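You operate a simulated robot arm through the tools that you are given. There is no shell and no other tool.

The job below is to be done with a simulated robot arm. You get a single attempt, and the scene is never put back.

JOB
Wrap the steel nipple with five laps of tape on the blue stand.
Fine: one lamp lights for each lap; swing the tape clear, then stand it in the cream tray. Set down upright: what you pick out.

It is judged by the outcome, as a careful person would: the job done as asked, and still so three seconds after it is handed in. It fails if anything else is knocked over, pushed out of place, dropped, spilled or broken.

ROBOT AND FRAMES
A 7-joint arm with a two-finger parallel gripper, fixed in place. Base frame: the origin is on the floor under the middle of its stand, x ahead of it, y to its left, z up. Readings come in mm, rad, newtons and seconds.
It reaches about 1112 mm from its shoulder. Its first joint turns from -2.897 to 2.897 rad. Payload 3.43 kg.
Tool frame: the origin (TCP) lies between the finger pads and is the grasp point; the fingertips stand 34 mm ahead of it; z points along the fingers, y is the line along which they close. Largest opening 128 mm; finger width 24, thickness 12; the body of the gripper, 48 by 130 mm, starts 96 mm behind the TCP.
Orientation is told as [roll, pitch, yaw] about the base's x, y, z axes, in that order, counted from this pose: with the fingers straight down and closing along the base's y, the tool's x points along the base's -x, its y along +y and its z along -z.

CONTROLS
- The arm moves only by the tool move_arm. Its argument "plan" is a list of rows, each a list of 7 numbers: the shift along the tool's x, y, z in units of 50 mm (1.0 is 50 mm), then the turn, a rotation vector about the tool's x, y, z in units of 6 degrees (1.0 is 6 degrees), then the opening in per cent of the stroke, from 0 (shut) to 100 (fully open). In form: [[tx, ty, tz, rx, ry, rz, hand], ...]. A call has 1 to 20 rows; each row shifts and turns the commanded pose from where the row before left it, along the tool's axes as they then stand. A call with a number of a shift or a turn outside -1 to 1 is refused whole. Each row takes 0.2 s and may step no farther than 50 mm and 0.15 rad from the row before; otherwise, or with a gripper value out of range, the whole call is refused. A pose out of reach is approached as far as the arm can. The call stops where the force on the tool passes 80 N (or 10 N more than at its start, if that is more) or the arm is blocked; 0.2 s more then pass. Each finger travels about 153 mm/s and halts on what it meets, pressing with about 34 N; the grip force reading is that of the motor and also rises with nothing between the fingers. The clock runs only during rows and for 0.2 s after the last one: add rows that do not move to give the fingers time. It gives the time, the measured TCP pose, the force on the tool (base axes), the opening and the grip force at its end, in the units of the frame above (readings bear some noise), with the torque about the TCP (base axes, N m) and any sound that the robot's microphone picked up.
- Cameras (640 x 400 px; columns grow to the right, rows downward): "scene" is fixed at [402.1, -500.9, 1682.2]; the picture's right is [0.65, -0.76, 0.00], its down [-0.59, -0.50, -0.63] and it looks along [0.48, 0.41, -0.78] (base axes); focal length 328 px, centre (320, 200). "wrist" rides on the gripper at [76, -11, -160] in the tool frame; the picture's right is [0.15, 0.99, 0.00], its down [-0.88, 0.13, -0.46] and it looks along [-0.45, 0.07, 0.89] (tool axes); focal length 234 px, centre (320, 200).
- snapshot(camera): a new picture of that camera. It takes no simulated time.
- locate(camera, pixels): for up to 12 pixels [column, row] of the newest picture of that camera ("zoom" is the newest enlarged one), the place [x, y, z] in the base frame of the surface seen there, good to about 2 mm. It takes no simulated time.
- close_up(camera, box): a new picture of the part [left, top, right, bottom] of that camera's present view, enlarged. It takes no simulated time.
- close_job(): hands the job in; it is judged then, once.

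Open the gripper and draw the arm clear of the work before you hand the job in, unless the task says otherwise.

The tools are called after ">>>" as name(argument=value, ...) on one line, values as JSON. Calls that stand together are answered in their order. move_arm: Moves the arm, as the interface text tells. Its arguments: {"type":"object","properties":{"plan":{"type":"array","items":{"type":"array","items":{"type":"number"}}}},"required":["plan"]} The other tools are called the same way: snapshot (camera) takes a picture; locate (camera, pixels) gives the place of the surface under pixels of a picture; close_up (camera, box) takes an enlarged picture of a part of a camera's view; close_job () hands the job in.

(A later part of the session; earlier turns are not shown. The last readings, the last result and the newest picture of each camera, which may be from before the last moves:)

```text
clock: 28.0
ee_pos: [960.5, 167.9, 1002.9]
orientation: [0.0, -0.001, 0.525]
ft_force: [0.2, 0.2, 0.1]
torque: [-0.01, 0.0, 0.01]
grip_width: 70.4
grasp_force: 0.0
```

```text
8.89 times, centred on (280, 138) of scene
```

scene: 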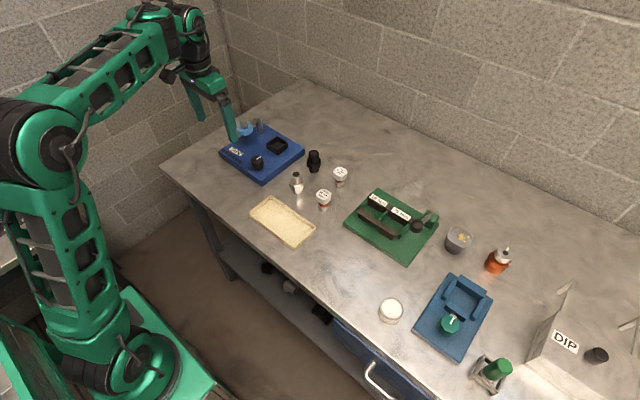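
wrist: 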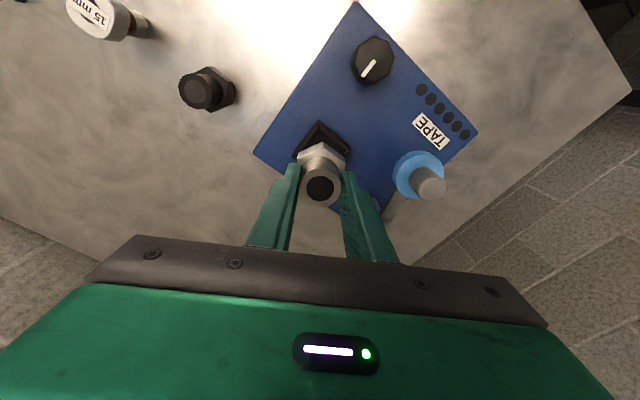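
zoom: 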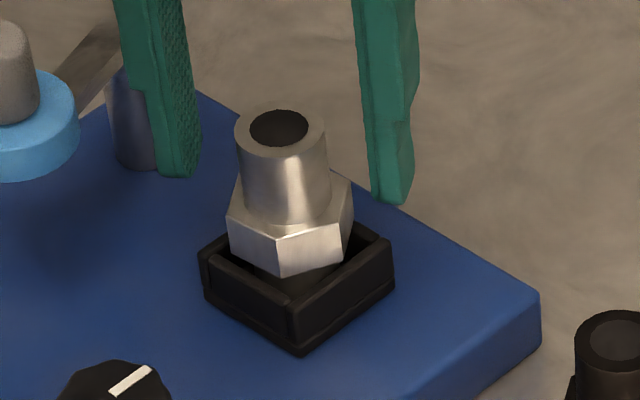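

The nipple stands in the socket and the fingers are clear. I rise straight up and then look at the arrangement from above.

>>> move_arm(plan=[[0, 0, -0.2, 0, 0, 0, 55], [0, 0, -0.4, 0, 0, 0, 55], [0, 0, -0.5, 0, 0, 0, 55], [0, 0, -0.5, 0, 0, 0, 55], [0, 0, -0.4, 0, 0, 0, 55], [0, 0, 0, 0, 0, 0, 55]])

>>> snapshot(camera="wrist")

>>> close_up(camera="scene", box=[215, 95, 315, 190])

```text
clock: 29.4
ee_pos: [960.2, 168.7, 1103.6]
orientation: [-0.002, 0.001, 0.523]
ft_force: [0.2, 0.8, 1.5]
torque: [-0.04, 0.0, -0.03]
grip_width: 70.4
grasp_force: 0.1
```

```text
taken
```

wrist: 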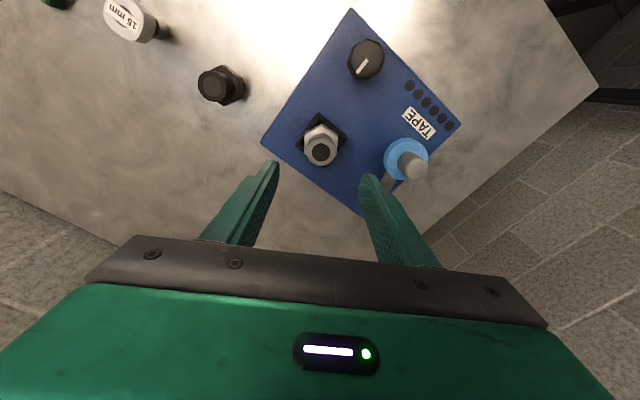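

```text
4.21 times, centred on (265, 142) of scene
```

zoom: 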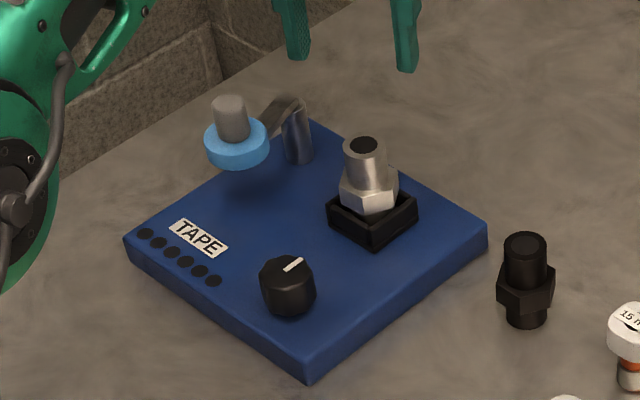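

I enlarge the wrist view around the nipple and tape roll to measure both.

>>> close_up(camera="wrist", box=[290, 100, 450, 210])

```text
3.64 times, centred on (370, 155) of wrist
```

zoom: 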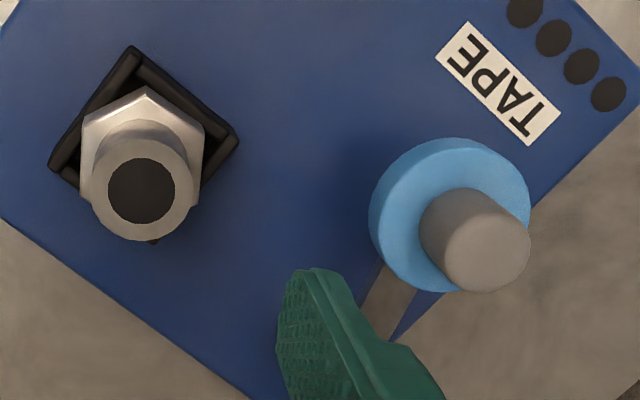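

I locate nipple ring, handle top and roll edges.

>>> locate(camera="zoom", pixels=[[141, 190], [100, 190], [186, 190], [141, 150], [141, 232], [485, 243], [447, 245], [524, 245], [485, 208], [485, 284], [380, 210], [450, 150]])

>>> locate(camera="zoom", pixels=[[390, 230], [520, 190], [455, 145], [430, 283], [372, 300], [400, 300], [420, 190], [470, 180]])

```text
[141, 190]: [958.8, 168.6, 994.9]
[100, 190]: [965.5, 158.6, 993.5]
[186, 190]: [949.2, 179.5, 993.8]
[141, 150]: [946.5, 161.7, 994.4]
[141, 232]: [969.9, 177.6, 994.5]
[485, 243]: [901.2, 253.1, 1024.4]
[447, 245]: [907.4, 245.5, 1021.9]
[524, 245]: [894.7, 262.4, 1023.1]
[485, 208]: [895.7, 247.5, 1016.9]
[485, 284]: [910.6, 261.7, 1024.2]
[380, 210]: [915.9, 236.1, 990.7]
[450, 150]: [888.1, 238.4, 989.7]
```

```text
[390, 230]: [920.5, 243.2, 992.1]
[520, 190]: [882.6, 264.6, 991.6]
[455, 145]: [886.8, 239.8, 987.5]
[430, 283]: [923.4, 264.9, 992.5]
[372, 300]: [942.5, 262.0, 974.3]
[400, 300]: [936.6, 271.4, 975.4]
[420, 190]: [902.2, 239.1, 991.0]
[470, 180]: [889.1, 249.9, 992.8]
```

The nipple axis is at (958.5,169) with its top at z≈994.5. The handle axis is at (901.5,253.5), Ø≈21, top z≈1023, and the roll top is at z≈991. I move above the handle, with fingers about 45 mm apart, to cage it.

>>> move_arm(plan=[[0.042, 0.4, 0, 0, 0, 0, 55], [0.042, 0.5, 0, 0, 0, 0, 45], [0.042, 0.5, 0, 0, 0, 0, 38], [0.042, 0.4, 0, 0, 0, 0, 36], [0, 0.256, 0, 0, 0, 0, 36], [0, 0, 0, 0, 0, 0, 36]])

>>> snapshot(camera="wrist")

>>> close_up(camera="scene", box=[205, 75, 325, 190])

```text
clock: 30.8
ee_pos: [900.8, 254.2, 1102.7]
orientation: [0.0, 0.001, 0.524]
ft_force: [0.2, 0.3, 1.3]
torque: [-0.03, -0.01, 0.01]
grip_width: 46.4
grasp_force: 0.1
```

```text
taken
```

wrist: 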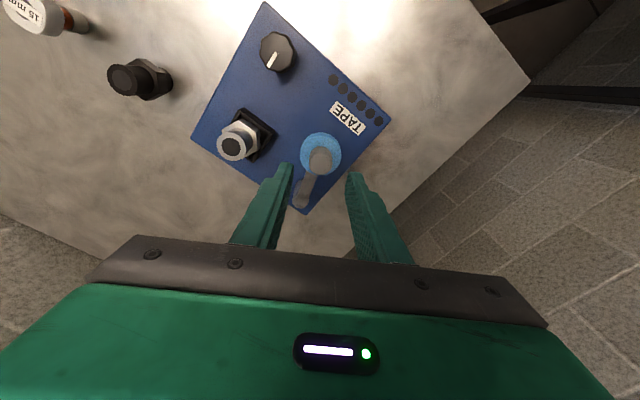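

```text
3.48 times, centred on (265, 132) of scene
```

zoom: 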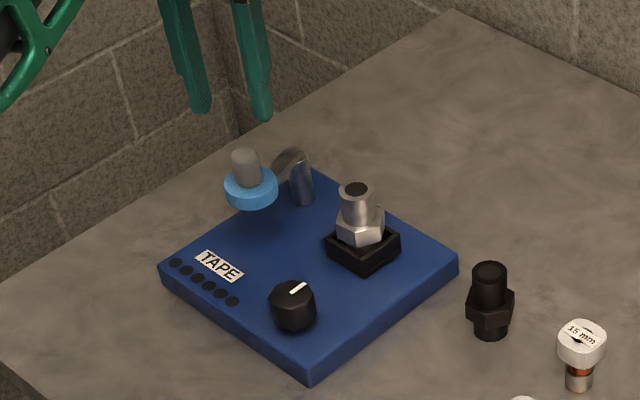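

The handle top at wrist (320,160) is exactly on the tool axis. I descend around it to TCP z≈1036, with tips about 10 mm above the roll.

>>> move_arm(plan=[[0, 0, 0.3, 0, 0, 0, 36], [0, 0, 0.4, 0, 0, 0, 36], [0, 0, 0.3, 0, 0, 0, 36], [0, 0, 0.2, 0, 0, 0, 36], [0, 0, 0.12, 0, 0, 0, 36], [0, 0, 0, 0, 0, 0, 36]])

>>> snapshot(camera="wrist")

>>> close_up(camera="scene", box=[205, 85, 305, 175])

```text
clock: 32.2
ee_pos: [900.7, 253.9, 1036.3]
orientation: [0.0, 0.0, 0.523]
ft_force: [0.2, 0.1, 0.1]
torque: [0.0, 0.01, -0.01]
grip_width: 46.0
grasp_force: 0.0
```

```text
taken
```

wrist: 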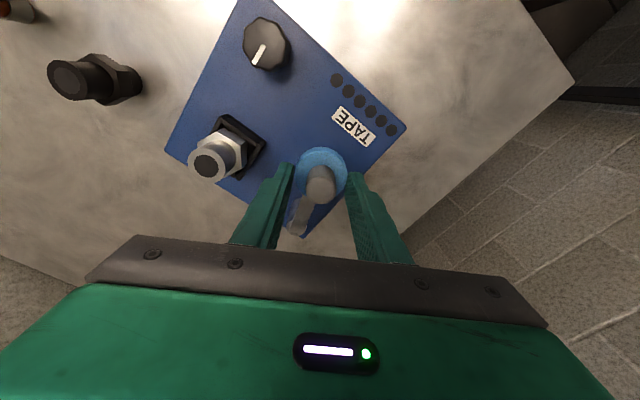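

```text
4.44 times, centred on (255, 130) of scene
```

zoom: 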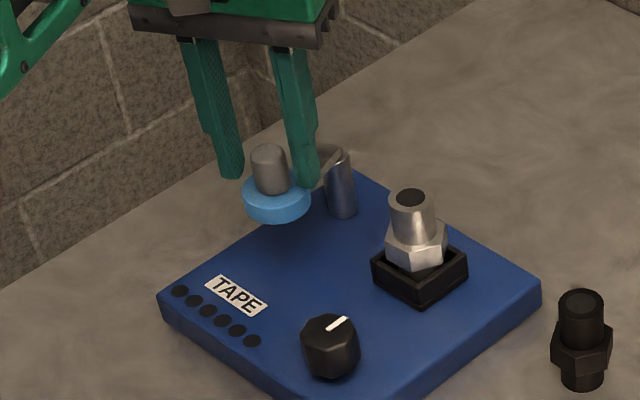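

The handle is caged between the fingers. I narrow the opening to about 28 mm and swing along the arc around the post at (976.5,269.5), first 37° of it.

>>> move_arm(plan=[[0, 0, 0, 0, 0, 0, 22], [0.046, -0.191, 0, 0, 0, 0, 22], [0.022, -0.198, 0, 0, 0, 0, 22], [-0.003, -0.198, 0, 0, 0, 0, 22], [-0.03, -0.195, 0, 0, 0, 0, 22], [0, 0, 0, 0, 0, 0, 22]])

>>> snapshot(camera="wrist")

>>> close_up(camera="scene", box=[215, 85, 315, 175])

```text
clock: 33.6
ee_pos: [919.9, 218.3, 1037.0]
orientation: [0.0, 0.0, 0.523]
ft_force: [0.3, 0.0, -0.4]
torque: [0.01, -0.01, -0.02]
grip_width: 27.8
grasp_force: 0.0
```

```text
taken
```

wrist: 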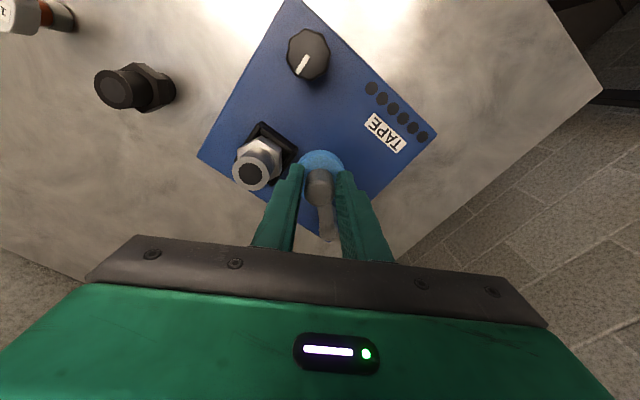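

```text
4.44 times, centred on (265, 130) of scene
```

zoom: 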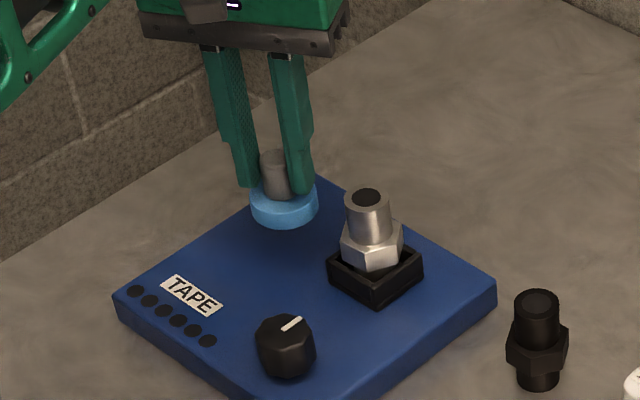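

The arm follows freely with no notable force. I continue along the arc toward the nipple.

>>> move_arm(plan=[[-0.056, -0.192, 0, 0, 0, 0, 22], [-0.05, -0.121, 0, 0, 0, 0, 22], [-0.035, -0.071, 0, 0, 0, 0, 22], [0, 0, 0, 0, 0, 0, 22]])

>>> snapshot(camera="wrist")

>>> close_up(camera="scene", box=[225, 85, 325, 175])

```text
clock: 34.6
ee_pos: [934.5, 204.8, 1036.0]
orientation: [0.0, 0.001, 0.524]
ft_force: [-0.3, 0.3, 0.1]
torque: [-0.03, 0.01, 0.01]
grip_width: 28.4
grasp_force: 0.2
```

```text
taken
```

wrist: 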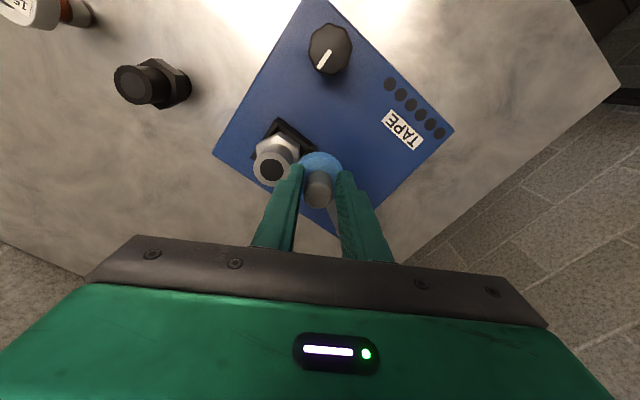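

```text
4.44 times, centred on (275, 130) of scene
```

zoom: 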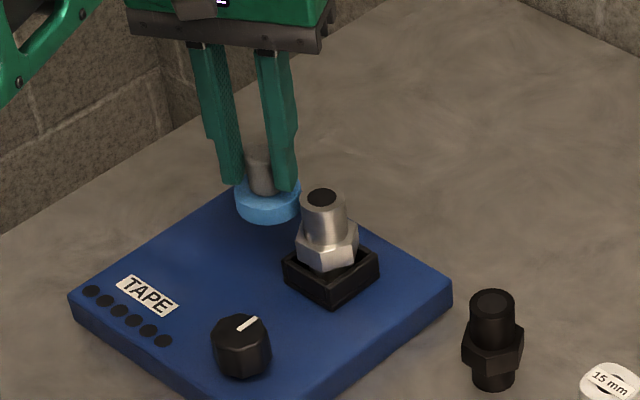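

I enlarge both views to judge the gap between roll and nipple.

>>> close_up(camera="wrist", box=[240, 110, 380, 220])

>>> close_up(camera="scene", box=[250, 110, 310, 160])

```text
3.64 times, centred on (310, 165) of wrist
```

zoom: 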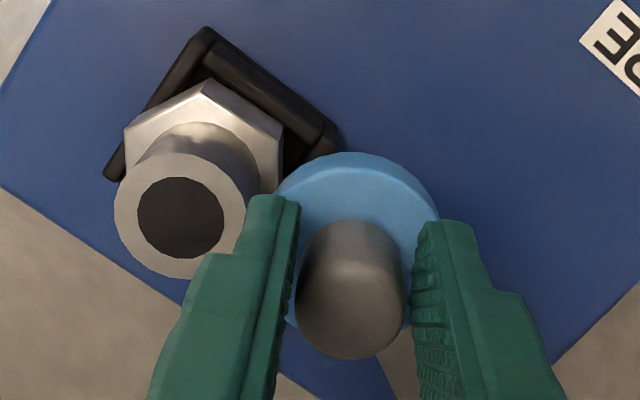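

```text
8.00 times, centred on (280, 135) of scene
```

zoom: 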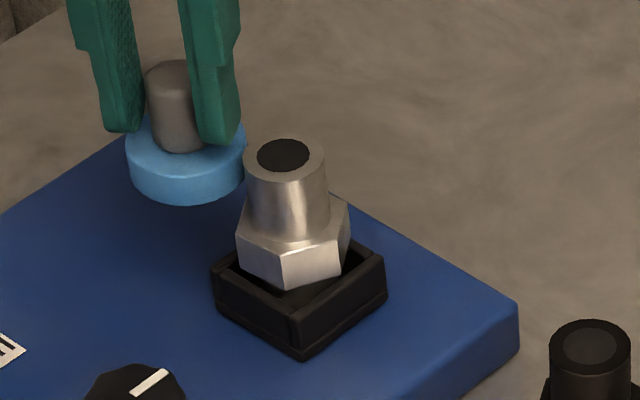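

About 4 mm of gap remains by my reckoning. I move another 3° step plus a little, watching the force.

>>> move_arm(plan=[[-0.041, -0.07, 0, 0, 0, 0, 22], [0, 0, 0, 0, 0, 0, 22]])

>>> close_up(camera="wrist", box=[240, 110, 380, 220])

>>> close_up(camera="scene", box=[250, 110, 310, 160])

```text
clock: 35.2
ee_pos: [937.9, 204.5, 1036.8]
orientation: [0.0, 0.002, 0.524]
ft_force: [-2.5, 2.1, -1.1]
torque: [0.07, 0.02, 0.06]
grip_width: 29.9
grasp_force: 1.2
```

```text
3.64 times, centred on (310, 165) of wrist
```

zoom: 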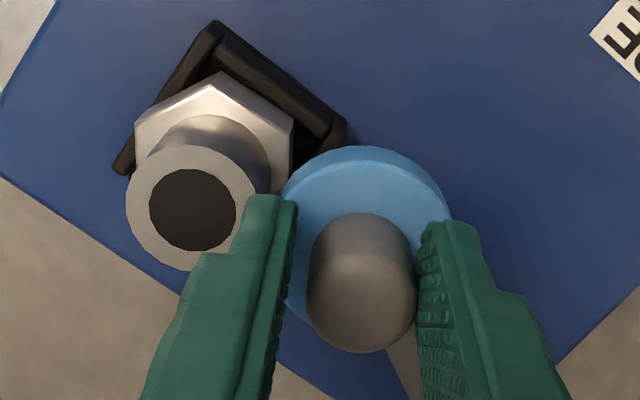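

```text
8.00 times, centred on (280, 135) of scene
```

zoom: 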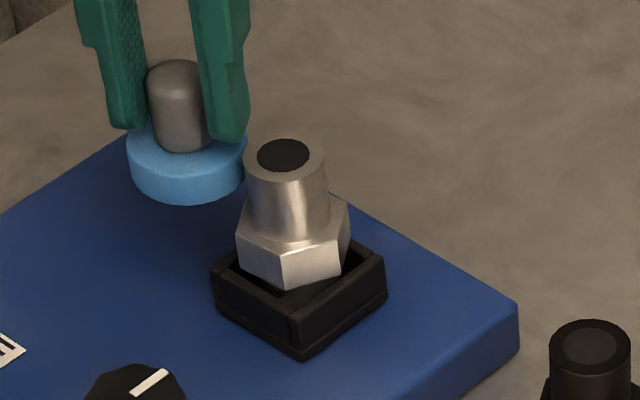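

The handle now bears on the trailing finger with about 3 N and neither the roll nor the nipple moved in the scene view, so the roll seems at its stop or touching. I locate roll and nipple points to check the distance.

>>> locate(camera="zoom", pixels=[[178, 72], [131, 150], [240, 150], [185, 192], [185, 165], [283, 155], [248, 165], [324, 165]])

>>> close_up(camera="wrist", box=[270, 130, 350, 190])

```text
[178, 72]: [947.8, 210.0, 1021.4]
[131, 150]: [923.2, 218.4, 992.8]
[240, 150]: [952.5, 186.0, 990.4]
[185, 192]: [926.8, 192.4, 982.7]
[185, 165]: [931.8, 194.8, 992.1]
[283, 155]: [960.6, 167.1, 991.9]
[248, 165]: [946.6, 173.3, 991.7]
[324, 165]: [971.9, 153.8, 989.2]
```

```text
6.67 times, centred on (310, 160) of wrist
```

zoom: 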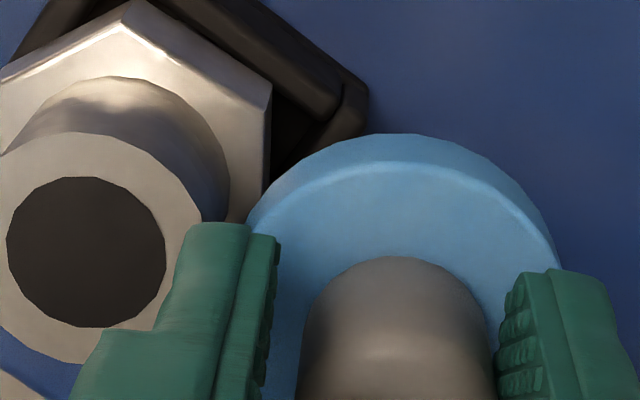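

The centre distance reads about 40–42 mm against 39 mm for contact, so it is near touching. I press on by 2 mm and compare.

>>> move_arm(plan=[[-0.02, -0.036, 0, 0, 0, 0, 22], [0, 0, 0, 0, 0, 0, 22]])

>>> close_up(camera="scene", box=[250, 110, 310, 160])

>>> close_up(camera="wrist", box=[240, 110, 380, 220])

```text
clock: 35.8
ee_pos: [939.4, 201.7, 1037.6]
orientation: [0.0, 0.0, 0.524]
ft_force: [-6.0, 5.7, 1.7]
torque: [0.14, 0.16, 0.07]
grip_width: 32.4
grasp_force: 3.4
```

```text
8.00 times, centred on (280, 135) of scene
```

zoom: 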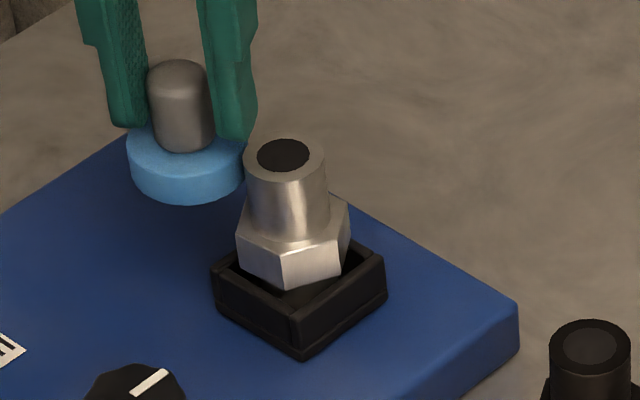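

```text
3.64 times, centred on (310, 165) of wrist
```

zoom: 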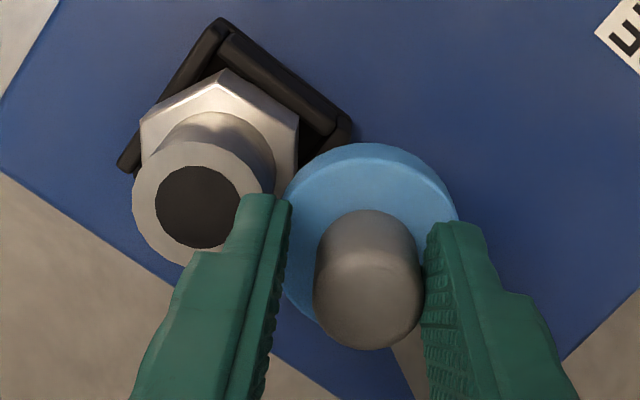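

The roll and nipple stay put under 8 N, so the tape arm is at its end stop. I back off 5 mm, open and rise to see whether it stays there.

>>> move_arm(plan=[[0, 0.06, 0, 0, 0, 0, 25], [0, 0.04, 0, 0, 0, 0, 30], [0, 0, 0, 0, 0, 0, 34], [0, 0, -0.2, 0, 0, 0, 34], [0, 0, -0.4, 0, 0, 0, 34], [0, 0, -0.4, 0, 0, 0, 34], [0, 0, -0.4, 0, 0, 0, 34], [0, 0, 0, 0, 0, 0, 34]])

>>> snapshot(camera="wrist")

>>> close_up(camera="scene", box=[225, 95, 325, 185])

>>> close_up(camera="wrist", box=[250, 80, 390, 190])

```text
clock: 37.6
ee_pos: [938.5, 206.3, 1106.9]
orientation: [0.001, -0.001, 0.524]
ft_force: [-0.4, 0.5, 0.4]
torque: [0.02, -0.03, -0.02]
grip_width: 43.8
grasp_force: 0.0
```

```text
taken
```

wrist: 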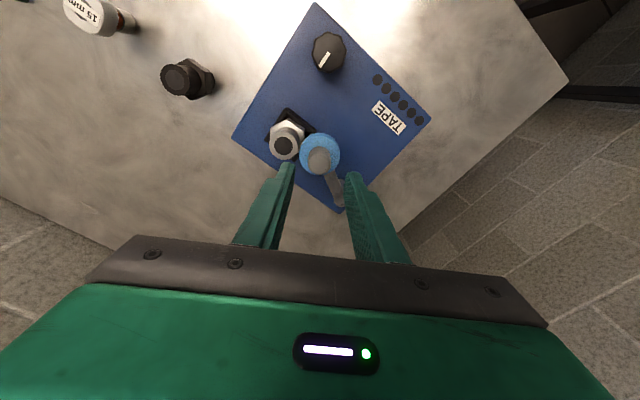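

```text
4.44 times, centred on (275, 140) of scene
```

zoom: 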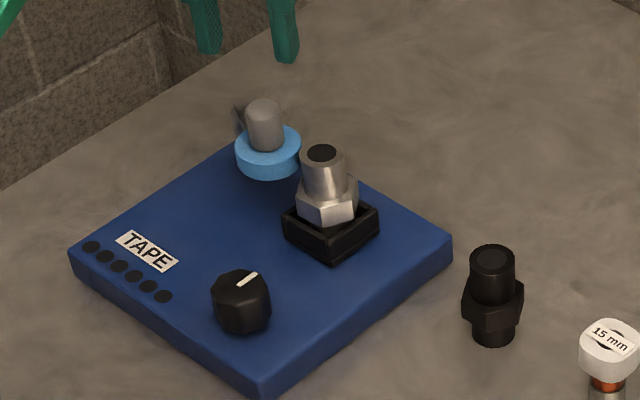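

```text
3.64 times, centred on (320, 135) of wrist
```

zoom: 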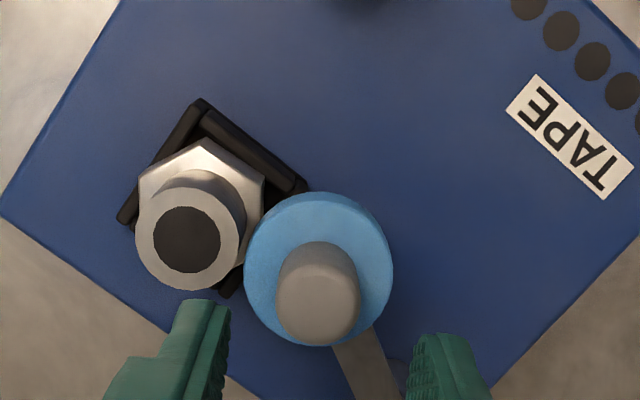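

The tape arm stays against the nipple. Next I go above the knob at about (855,150) and measure its axis and pointer.

>>> move_arm(plan=[[0.4, -0.028, 0, 0, 0, 0, 45], [0.5, -0.034, 0, 0, 0, 0, 50], [0.5, -0.034, 0, 0, 0, 0, 50], [0.4, -0.028, 0, 0, 0, 0, 50], [0.2, -0.01, 0, 0, 0, 0, 50], [0, 0, 0, 0, 0, 0, 50]])

>>> snapshot(camera="wrist")

>>> close_up(camera="wrist", box=[270, 100, 370, 190])

```text
clock: 39.0
ee_pos: [854.0, 151.2, 1107.0]
orientation: [0.0, 0.0, 0.524]
ft_force: [-0.3, -0.1, -0.5]
torque: [0.0, 0.01, -0.02]
grip_width: 64.1
grasp_force: 0.1
```

```text
taken
```

wrist: 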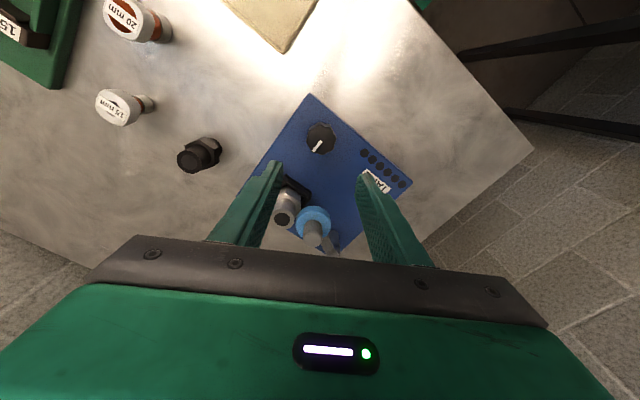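

```text
4.44 times, centred on (320, 145) of wrist
```

zoom: 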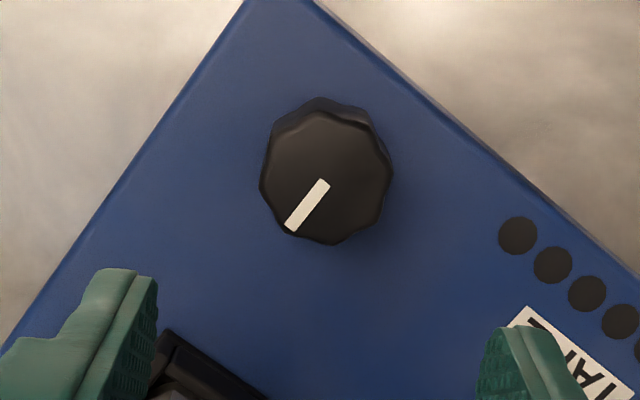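

I locate the knob's top edges and the pointer ends.

>>> locate(camera="zoom", pixels=[[327, 178], [266, 182], [386, 176], [322, 122], [332, 237], [323, 184], [292, 227], [320, 104], [290, 120], [375, 120], [300, 232], [380, 215]])

```text
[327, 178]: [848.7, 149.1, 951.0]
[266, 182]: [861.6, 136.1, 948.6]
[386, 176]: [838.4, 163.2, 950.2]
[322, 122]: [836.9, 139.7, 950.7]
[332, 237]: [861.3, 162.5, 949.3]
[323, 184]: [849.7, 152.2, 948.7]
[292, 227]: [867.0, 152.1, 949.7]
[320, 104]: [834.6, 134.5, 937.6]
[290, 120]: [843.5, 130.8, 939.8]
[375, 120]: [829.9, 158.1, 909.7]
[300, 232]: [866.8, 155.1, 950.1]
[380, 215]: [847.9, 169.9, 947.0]
```

The knob axis is about (849.5,150.7), top z≈950, about 36 mm across, pointer toward +x. I enlarge it more to see its facets.

>>> close_up(camera="wrist", box=[298, 115, 346, 160])

>>> close_up(camera="scene", box=[235, 145, 275, 180])

```text
8.89 times, centred on (322, 138) of wrist
```

zoom: 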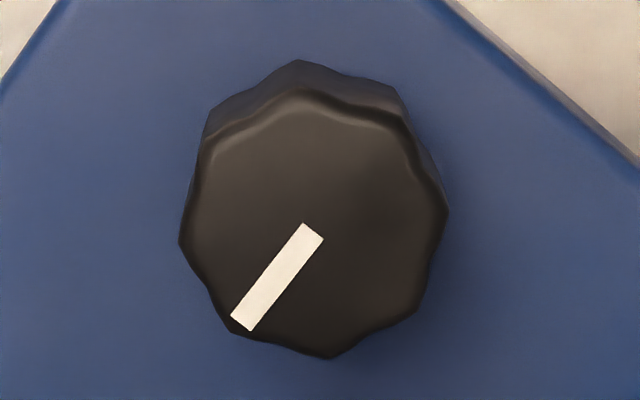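

```text
11.43 times, centred on (255, 162) of scene
```

zoom: 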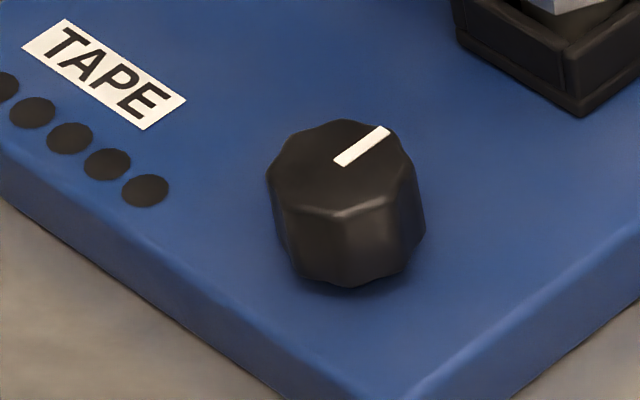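

The knob has 8 lobes with one under the pointer, so flats lie at 22.5° + 45°k. I plan clockwise strokes from a high yaw down, so I centre over the axis and yaw up in the air to learn the wrist range.

>>> move_arm(plan=[[0.083, 0.036, 0, 0, 0, 0, 50], [0, 0, 0, 0, 0, -1, 50], [0, 0, 0, 0, 0, -1, 50], [0, 0, 0, 0, 0, -1, 50], [0, 0, 0, 0, 0, -1, 50], [0, 0, 0, 0, 0, -1, 50], [0, 0, 0, 0, 0, -1, 50], [0, 0, 0, 0, 0, -1, 50], [0, 0, 0, 0, 0, -1, 50], [0, 0, 0, 0, 0, -1, 50], [0, 0, 0, 0, 0, -1, 50], [0, 0, 0, 0, 0, -1, 50], [0, 0, 0, 0, 0, -1, 50], [0, 0, 0, 0, 0, -1, 50], [0, 0, 0, 0, 0, -0.75, 50], [0, 0, 0, 0, 0, 0, 50]])

>>> snapshot(camera="wrist")

>>> snapshot(camera="scene")

```text
clock: 42.4
ee_pos: [849.9, 150.5, 1107.7]
orientation: [-0.002, -0.001, 1.964]
ft_force: [-0.1, 0.3, 0.6]
torque: [0.03, 0.0, 0.01]
grip_width: 64.0
grasp_force: 0.1
```

```text
taken
```

wrist: 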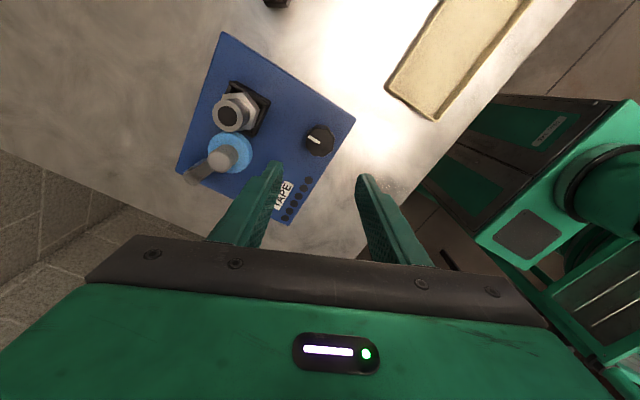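

```text
taken
```

scene: 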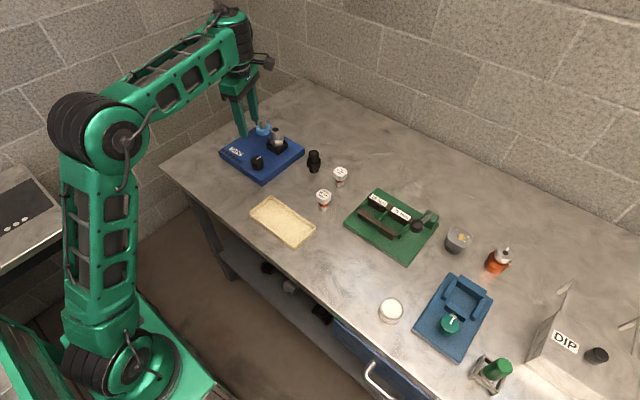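

Yaw reached 1.964 rad (112.5°) without trouble. I try 45° more, to 157.5°.

>>> move_arm(plan=[[0, 0, 0, 0, 0, -1, 50], [0, 0, 0, 0, 0, -1, 50], [0, 0, 0, 0, 0, -1, 50], [0, 0, 0, 0, 0, -1, 50], [0, 0, 0, 0, 0, -1, 50], [0, 0, 0, 0, 0, -1, 50], [0, 0, 0, 0, 0, -1, 50], [0, 0, 0, 0, 0, -0.5, 50], [0, 0, 0, 0, 0, 0, 50]])

>>> close_up(camera="wrist", box=[270, 100, 370, 190])

```text
clock: 44.4
ee_pos: [851.2, 150.4, 1108.6]
orientation: [0.0, -0.002, 2.75]
ft_force: [0.5, -0.7, -0.1]
torque: [-0.01, 0.0, 0.02]
grip_width: 63.9
grasp_force: 0.0
```

```text
4.44 times, centred on (320, 145) of wrist
```

zoom: 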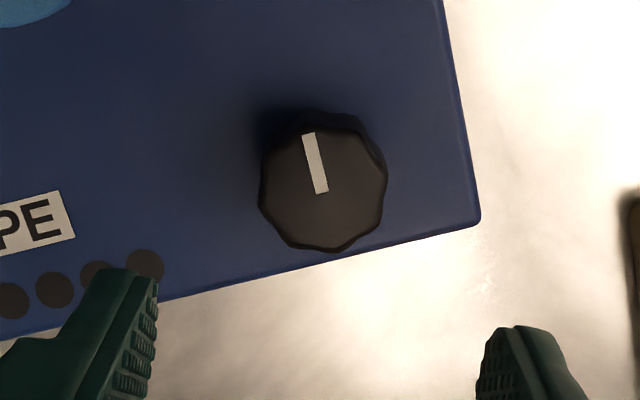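

Yaw 157.5° is reachable. I cross-check the knob axis from this opposite viewing direction.

>>> locate(camera="zoom", pixels=[[325, 182], [265, 185], [383, 180], [322, 130], [327, 243], [322, 190], [308, 135]])

```text
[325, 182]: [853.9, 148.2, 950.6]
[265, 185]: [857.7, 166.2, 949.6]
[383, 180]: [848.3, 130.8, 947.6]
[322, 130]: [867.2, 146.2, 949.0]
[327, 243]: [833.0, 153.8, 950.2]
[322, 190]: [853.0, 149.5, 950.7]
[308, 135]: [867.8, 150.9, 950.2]
```

The axis averages to (850.2,150.2). I descend to TCP z≈952 around the knob.

>>> move_arm(plan=[[-0.017, 0.011, 0.3, 0, 0, 0, 50], [0, 0, 0.5, 0, 0, 0, 50], [0, 0, 0.6, 0, 0, 0, 50], [0, 0, 0.6, 0, 0, 0, 50], [0, 0, 0.5, 0, 0, 0, 50], [0, 0, 0.4, 0, 0, 0, 50], [0, 0, 0.2, 0, 0, 0, 50], [0, 0, 0, 0, 0, 0, 50]])

>>> snapshot(camera="wrist")

>>> close_up(camera="scene", box=[215, 105, 315, 190])

```text
clock: 46.2
ee_pos: [850.3, 150.5, 952.4]
orientation: [0.0, 0.001, 2.749]
ft_force: [0.2, -0.2, -0.4]
torque: [0.0, -0.03, -0.01]
grip_width: 64.0
grasp_force: 0.1
```

```text
taken
```

wrist: 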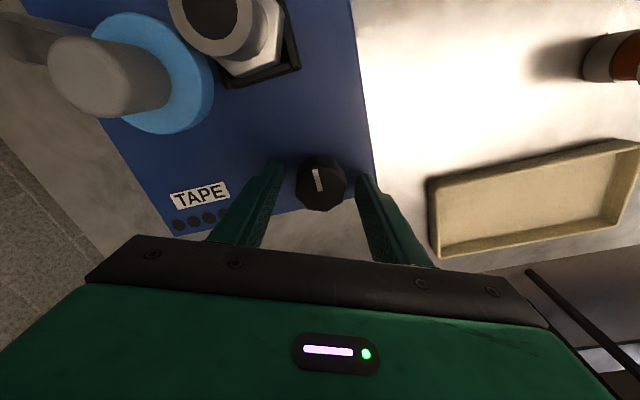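

```text
4.71 times, centred on (265, 148) of scene
```

zoom: 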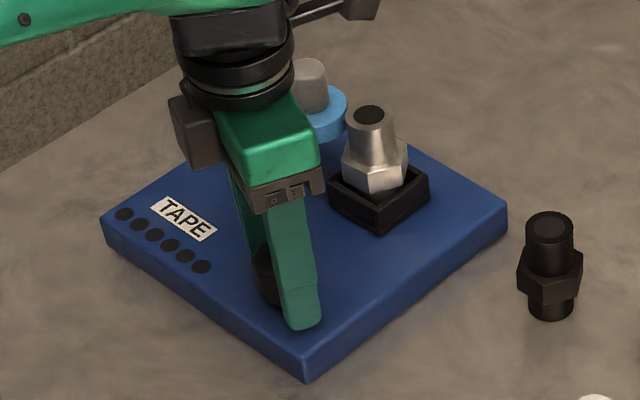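

The knob is centred between the fingers (pointer root at wrist (322,190)). I close on it.

>>> move_arm(plan=[[0, 0, 0, 0, 0, 0, 40], [0, 0, 0, 0, 0, 0, 30], [0, 0, 0, 0, 0, 0, 10], [0, 0, 0, 0, 0, 0, 10]])

>>> close_up(camera="wrist", box=[260, 130, 380, 220])

```text
clock: 47.2
ee_pos: [848.4, 150.2, 953.6]
orientation: [0.0, 0.0, 2.747]
ft_force: [-1.3, -2.2, -0.8]
torque: [-0.1, -0.06, 0.0]
grip_width: 39.5
grasp_force: 44.9
```

```text
4.44 times, centred on (320, 175) of wrist
```

zoom: 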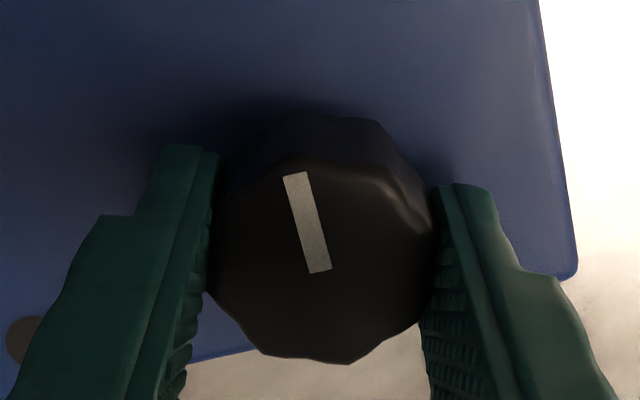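

Gripped at 39.5 mm. I turn clockwise (from above) by 60° as a first trial and check the pointer, lamps and socket.

>>> move_arm(plan=[[0, 0, 0, 0, 0, 0.5, 10], [0, 0, 0, 0, 0, 1, 10], [0, 0, 0, 0, 0, 1, 10], [0, 0, 0, 0, 0, 1, 10], [0, 0, 0, 0, 0, 1, 10], [0, 0, 0, 0, 0, 1, 10], [0, 0, 0, 0, 0, 1, 10], [0, 0, 0, 0, 0, 1, 10], [0, 0, 0, 0, 0, 1, 10], [0, 0, 0, 0, 0, 1, 10], [0, 0, 0, 0, 0, 0.5, 10], [0, 0, 0, 0, 0, 0, 10]])

>>> close_up(camera="wrist", box=[230, 60, 410, 220])

>>> close_up(camera="scene", box=[215, 105, 315, 190])

```text
clock: 49.8
ee_pos: [850.1, 150.3, 952.1]
orientation: [-0.003, -0.001, 1.699]
ft_force: [23.7, 15.4, 20.0]
torque: [0.56, -0.23, 0.08]
grip_width: 39.3
grasp_force: 45.1
```

```text
2.50 times, centred on (320, 140) of wrist
```

zoom: 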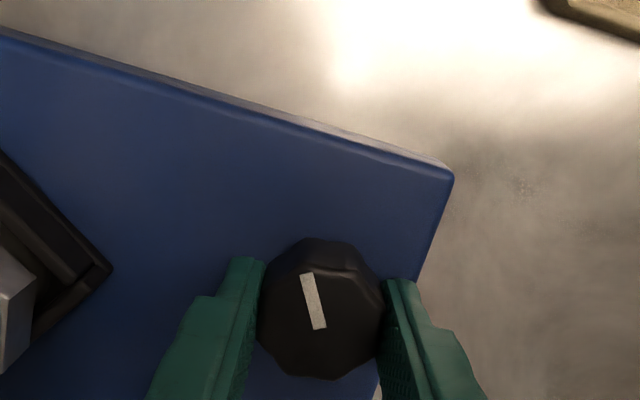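

```text
4.71 times, centred on (265, 148) of scene
```

zoom: 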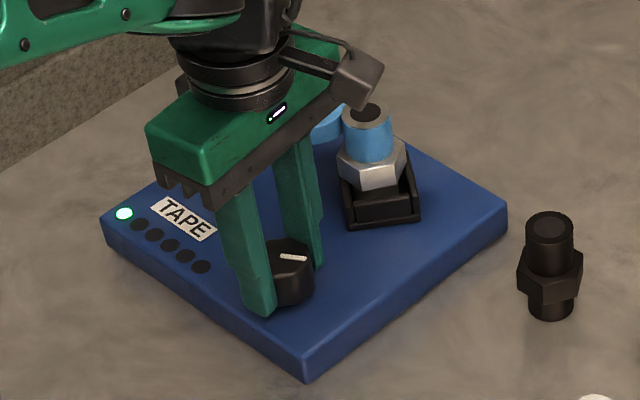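

One lamp is lit, blue tape shows on the nipple and the socket turned, so the knob gears up; about 60° gave at least one lap. The side force grew to 28 N because my grip is slightly off the knob axis, so I open and re-centre.

>>> move_arm(plan=[[0, 0, 0, 0, 0, 0, 35], [0, 0, 0, 0, 0, 0, 45], [0, 0, 0, 0, 0, 0, 45]])

>>> close_up(camera="wrist", box=[260, 130, 380, 220])

>>> close_up(camera="scene", box=[215, 105, 315, 190])

```text
clock: 50.6
ee_pos: [848.9, 150.6, 951.7]
orientation: [0.002, -0.001, 1.702]
ft_force: [-0.1, -0.2, -0.2]
torque: [-0.03, 0.0, -0.04]
grip_width: 57.6
grasp_force: 0.2
```

```text
4.44 times, centred on (320, 175) of wrist
```

zoom: 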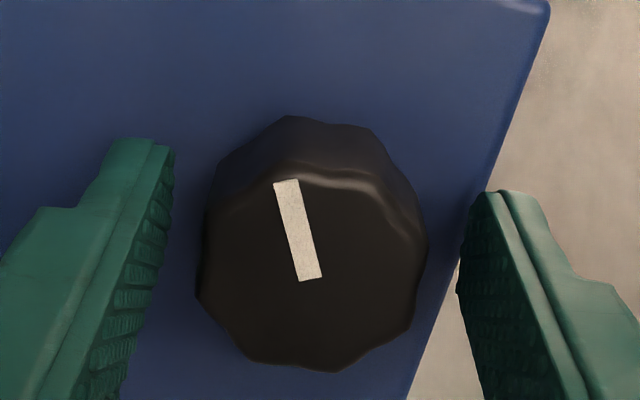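

```text
4.71 times, centred on (265, 148) of scene
```

zoom: 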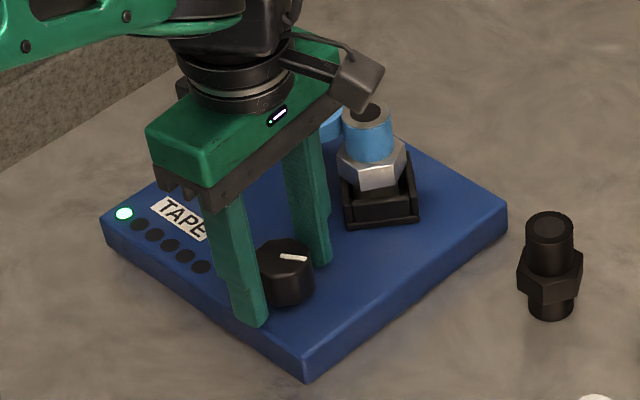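

The knob stays put, with the fingers free. I measure the knob top again from this near view to refine its axis.

>>> close_up(camera="wrist", box=[285, 150, 355, 220])

```text
5.71 times, centred on (320, 185) of wrist
```

zoom: 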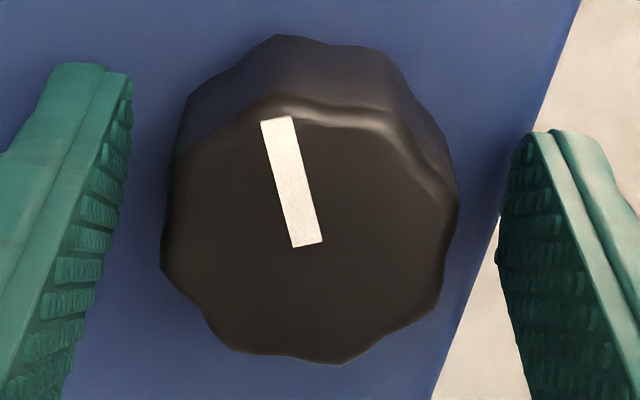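

I locate the knob's lobes and pointer ends.

>>> locate(camera="zoom", pixels=[[168, 262], [452, 205], [265, 105], [340, 355], [178, 155], [432, 305], [385, 135], [230, 345], [308, 240], [276, 122]])

```text
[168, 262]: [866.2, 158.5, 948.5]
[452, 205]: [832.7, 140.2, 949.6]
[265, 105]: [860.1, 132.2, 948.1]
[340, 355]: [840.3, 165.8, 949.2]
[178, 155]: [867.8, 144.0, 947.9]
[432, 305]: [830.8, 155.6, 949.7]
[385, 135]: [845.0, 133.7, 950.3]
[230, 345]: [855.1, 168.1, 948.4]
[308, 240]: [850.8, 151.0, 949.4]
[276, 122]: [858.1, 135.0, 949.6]
```

The axis refines to (849.8,149.8), so I shift by about (1.2,−0.9) mm and grip again here.

>>> move_arm(plan=[[0.021, -0.021, 0, 0, 0, 0, 45], [0, 0, 0, 0, 0, 0, 35], [0, 0, 0, 0, 0, 0, 25], [0, 0, 0, 0, 0, 0, 10], [0, 0, 0, 0, 0, 0, 10]])

>>> close_up(camera="scene", box=[215, 105, 315, 190])

```text
clock: 51.8
ee_pos: [851.1, 149.2, 953.1]
orientation: [0.0, 0.0, 1.703]
ft_force: [5.1, 1.9, -0.5]
torque: [0.0, -0.1, -0.01]
grip_width: 39.0
grasp_force: 45.4
```

```text
4.71 times, centred on (265, 148) of scene
```

zoom: 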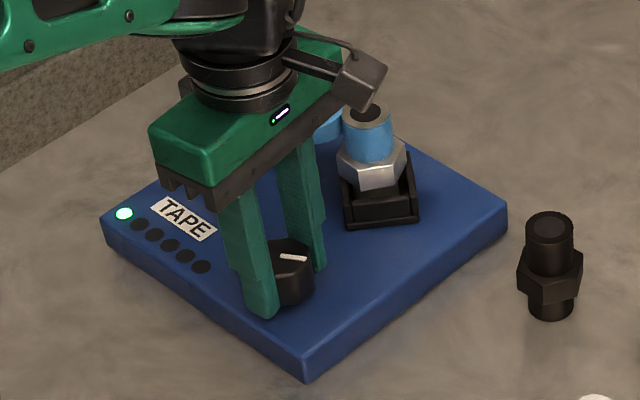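

Gripped with little side force. I turn 12° more clockwise and check the lamps.

>>> move_arm(plan=[[0, 0, 0, 0, 0, 1, 10], [0, 0, 0, 0, 0, 1, 10], [0, 0, 0, 0, 0, 0, 10]])

>>> close_up(camera="scene", box=[215, 105, 315, 190])

```text
clock: 52.6
ee_pos: [849.2, 149.1, 952.3]
orientation: [0.0, 0.0, 1.489]
ft_force: [4.1, 2.4, 3.9]
torque: [-0.22, 0.1, 0.0]
grip_width: 39.5
grasp_force: 45.3
```

```text
4.71 times, centred on (265, 148) of scene
```

zoom: 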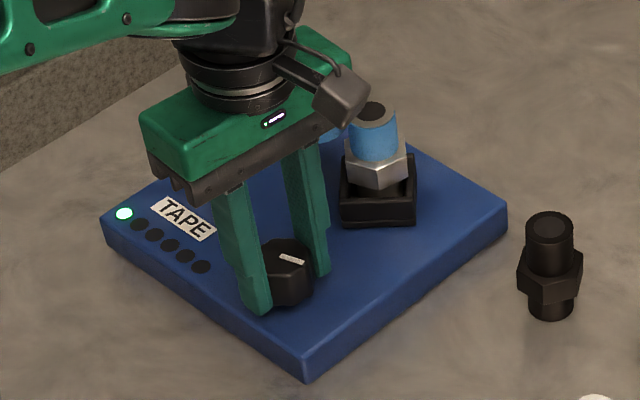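

Still one lamp. The nipple appears shifted in the socket, so I look at it closely.

>>> close_up(camera="scene", box=[265, 115, 310, 160])

```text
8.89 times, centred on (288, 138) of scene
```

zoom: 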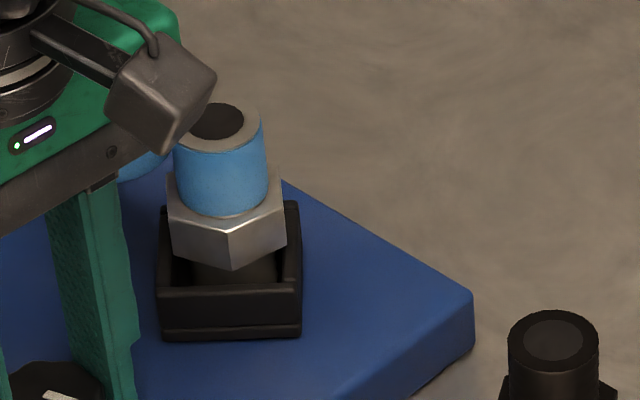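

The nipple stands properly in the rotated socket. I turn a further 12° and check.

>>> move_arm(plan=[[0, 0, 0, 0, 0, 1, 10], [0, 0, 0, 0, 0, 1, 10], [0, 0, 0, 0, 0, 0, 10]])

>>> close_up(camera="scene", box=[215, 105, 315, 190])

```text
clock: 53.4
ee_pos: [849.9, 149.2, 951.2]
orientation: [0.0, 0.001, 1.28]
ft_force: [3.1, 0.6, 6.4]
torque: [-0.44, 0.19, -0.02]
grip_width: 39.4
grasp_force: 44.2
```

```text
4.71 times, centred on (265, 148) of scene
```

zoom: 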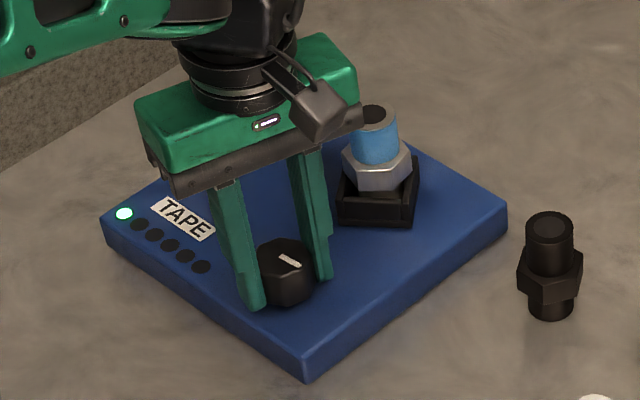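

The socket turns 1:1 with the knob and still one lamp is lit at 84°. I keep turning 60° more, then check again.

>>> move_arm(plan=[[0, 0, 0, 0, 0, 1, 10], [0, 0, 0, 0, 0, 1, 10], [0, 0, 0, 0, 0, 1, 10], [0, 0, 0, 0, 0, 1, 10], [0, 0, 0, 0, 0, 1, 10], [0, 0, 0, 0, 0, 0, 10]])

>>> close_up(camera="scene", box=[215, 105, 315, 190])

```text
clock: 54.8
ee_pos: [849.3, 149.2, 952.1]
orientation: [0.0, -0.001, 0.757]
ft_force: [2.2, 4.4, 6.9]
torque: [-0.15, 0.51, 0.0]
grip_width: 39.2
grasp_force: 45.4
```

```text
4.71 times, centred on (265, 148) of scene
```

zoom: 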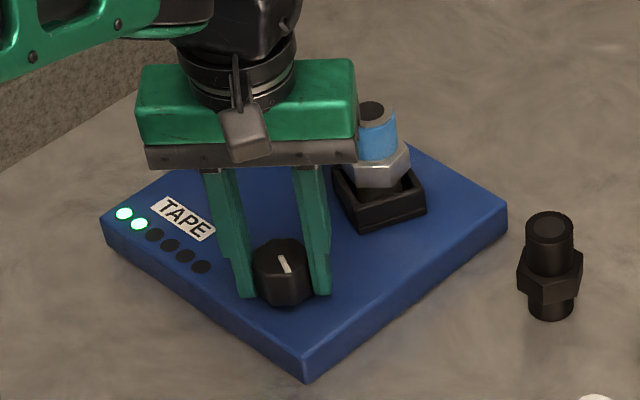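

The second lamp lit between 84° and 114° of knob turn, consistent with about 45° of knob per lap. I go on carefully: 18° more.

>>> move_arm(plan=[[0, 0, 0, 0, 0, 1, 10], [0, 0, 0, 0, 0, 1, 10], [0, 0, 0, 0, 0, 1, 10], [0, 0, 0, 0, 0, 0, 10]])

>>> close_up(camera="scene", box=[215, 105, 315, 190])

```text
clock: 55.8
ee_pos: [850.0, 148.8, 951.4]
orientation: [0.001, 0.0, 0.445]
ft_force: [-2.1, 5.6, 6.5]
torque: [0.25, 0.31, 0.02]
grip_width: 39.1
grasp_force: 44.8
```

```text
4.71 times, centred on (265, 148) of scene
```

zoom: 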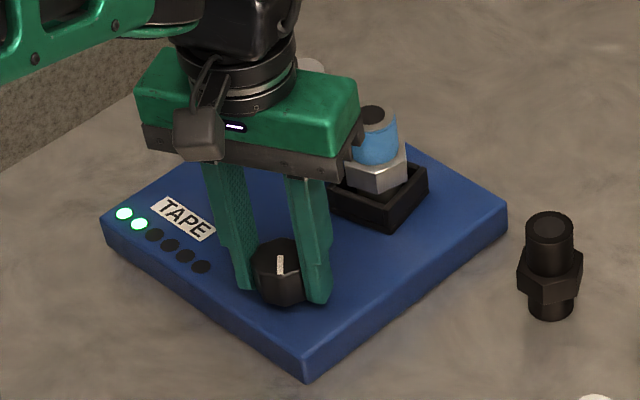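

At 132° two lamps are lit. I turn 6° more.

>>> move_arm(plan=[[0, 0, 0, 0, 0, 1, 10], [0, 0, 0, 0, 0, 0, 10]])

>>> close_up(camera="scene", box=[215, 105, 315, 190])

```text
clock: 56.4
ee_pos: [849.5, 149.9, 951.0]
orientation: [-0.001, 0.0, 0.34]
ft_force: [-3.8, 6.1, 1.5]
torque: [0.54, -0.87, 0.0]
grip_width: 39.2
grasp_force: 44.8
```

```text
4.71 times, centred on (265, 148) of scene
```

zoom: 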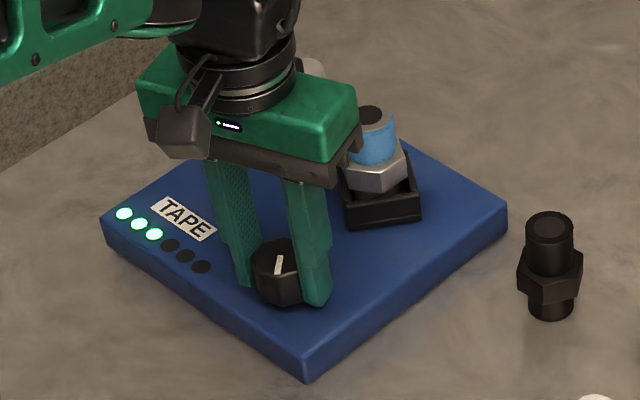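

The third lamp lit by 138°, so a lap takes 45° of knob. The fourth is due at 180°, so I turn 45° more to about 183°.

>>> move_arm(plan=[[0, 0, 0, 0, 0, 1, 10], [0, 0, 0, 0, 0, 1, 10], [0, 0, 0, 0, 0, 1, 10], [0, 0, 0, 0, 0, 1, 10], [0, 0, 0, 0, 0, 1, 10], [0, 0, 0, 0, 0, 1, 10], [0, 0, 0, 0, 0, 1, 10], [0, 0, 0, 0, 0, 0.6, 10], [0, 0, 0, 0, 0, 0, 10]])

>>> close_up(camera="scene", box=[215, 105, 315, 190])

```text
clock: 58.4
ee_pos: [850.9, 150.5, 952.0]
orientation: [0.0, -0.003, -0.456]
ft_force: [-7.7, 14.8, 2.7]
torque: [0.6, 0.46, 0.02]
grip_width: 39.2
grasp_force: 45.0
```

```text
4.71 times, centred on (265, 148) of scene
```

zoom: 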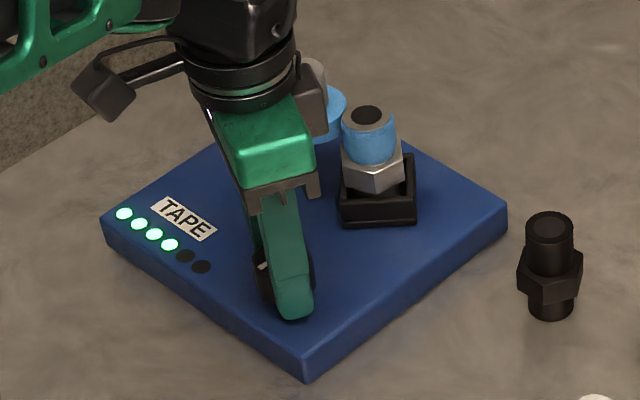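

Four lamps at 183.6°. The fifth is due at 225°, so I turn 36° and check before the last bit.

>>> move_arm(plan=[[0, 0, 0, 0, 0, 1, 10], [0, 0, 0, 0, 0, 1, 10], [0, 0, 0, 0, 0, 1, 10], [0, 0, 0, 0, 0, 1, 10], [0, 0, 0, 0, 0, 1, 10], [0, 0, 0, 0, 0, 1, 10], [0, 0, 0, 0, 0, 0, 10]])

>>> close_up(camera="scene", box=[215, 105, 315, 190])

```text
clock: 60.0
ee_pos: [851.9, 148.9, 951.8]
orientation: [0.0, -0.002, -1.087]
ft_force: [4.6, 1.6, -1.7]
torque: [-0.59, -0.14, -0.03]
grip_width: 38.4
grasp_force: 45.0
```

```text
4.71 times, centred on (265, 148) of scene
```

zoom: 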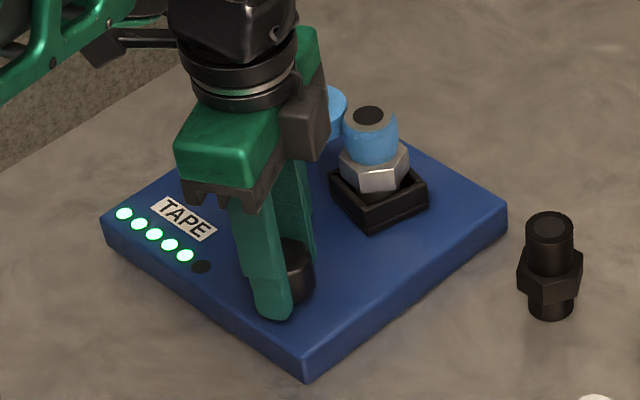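

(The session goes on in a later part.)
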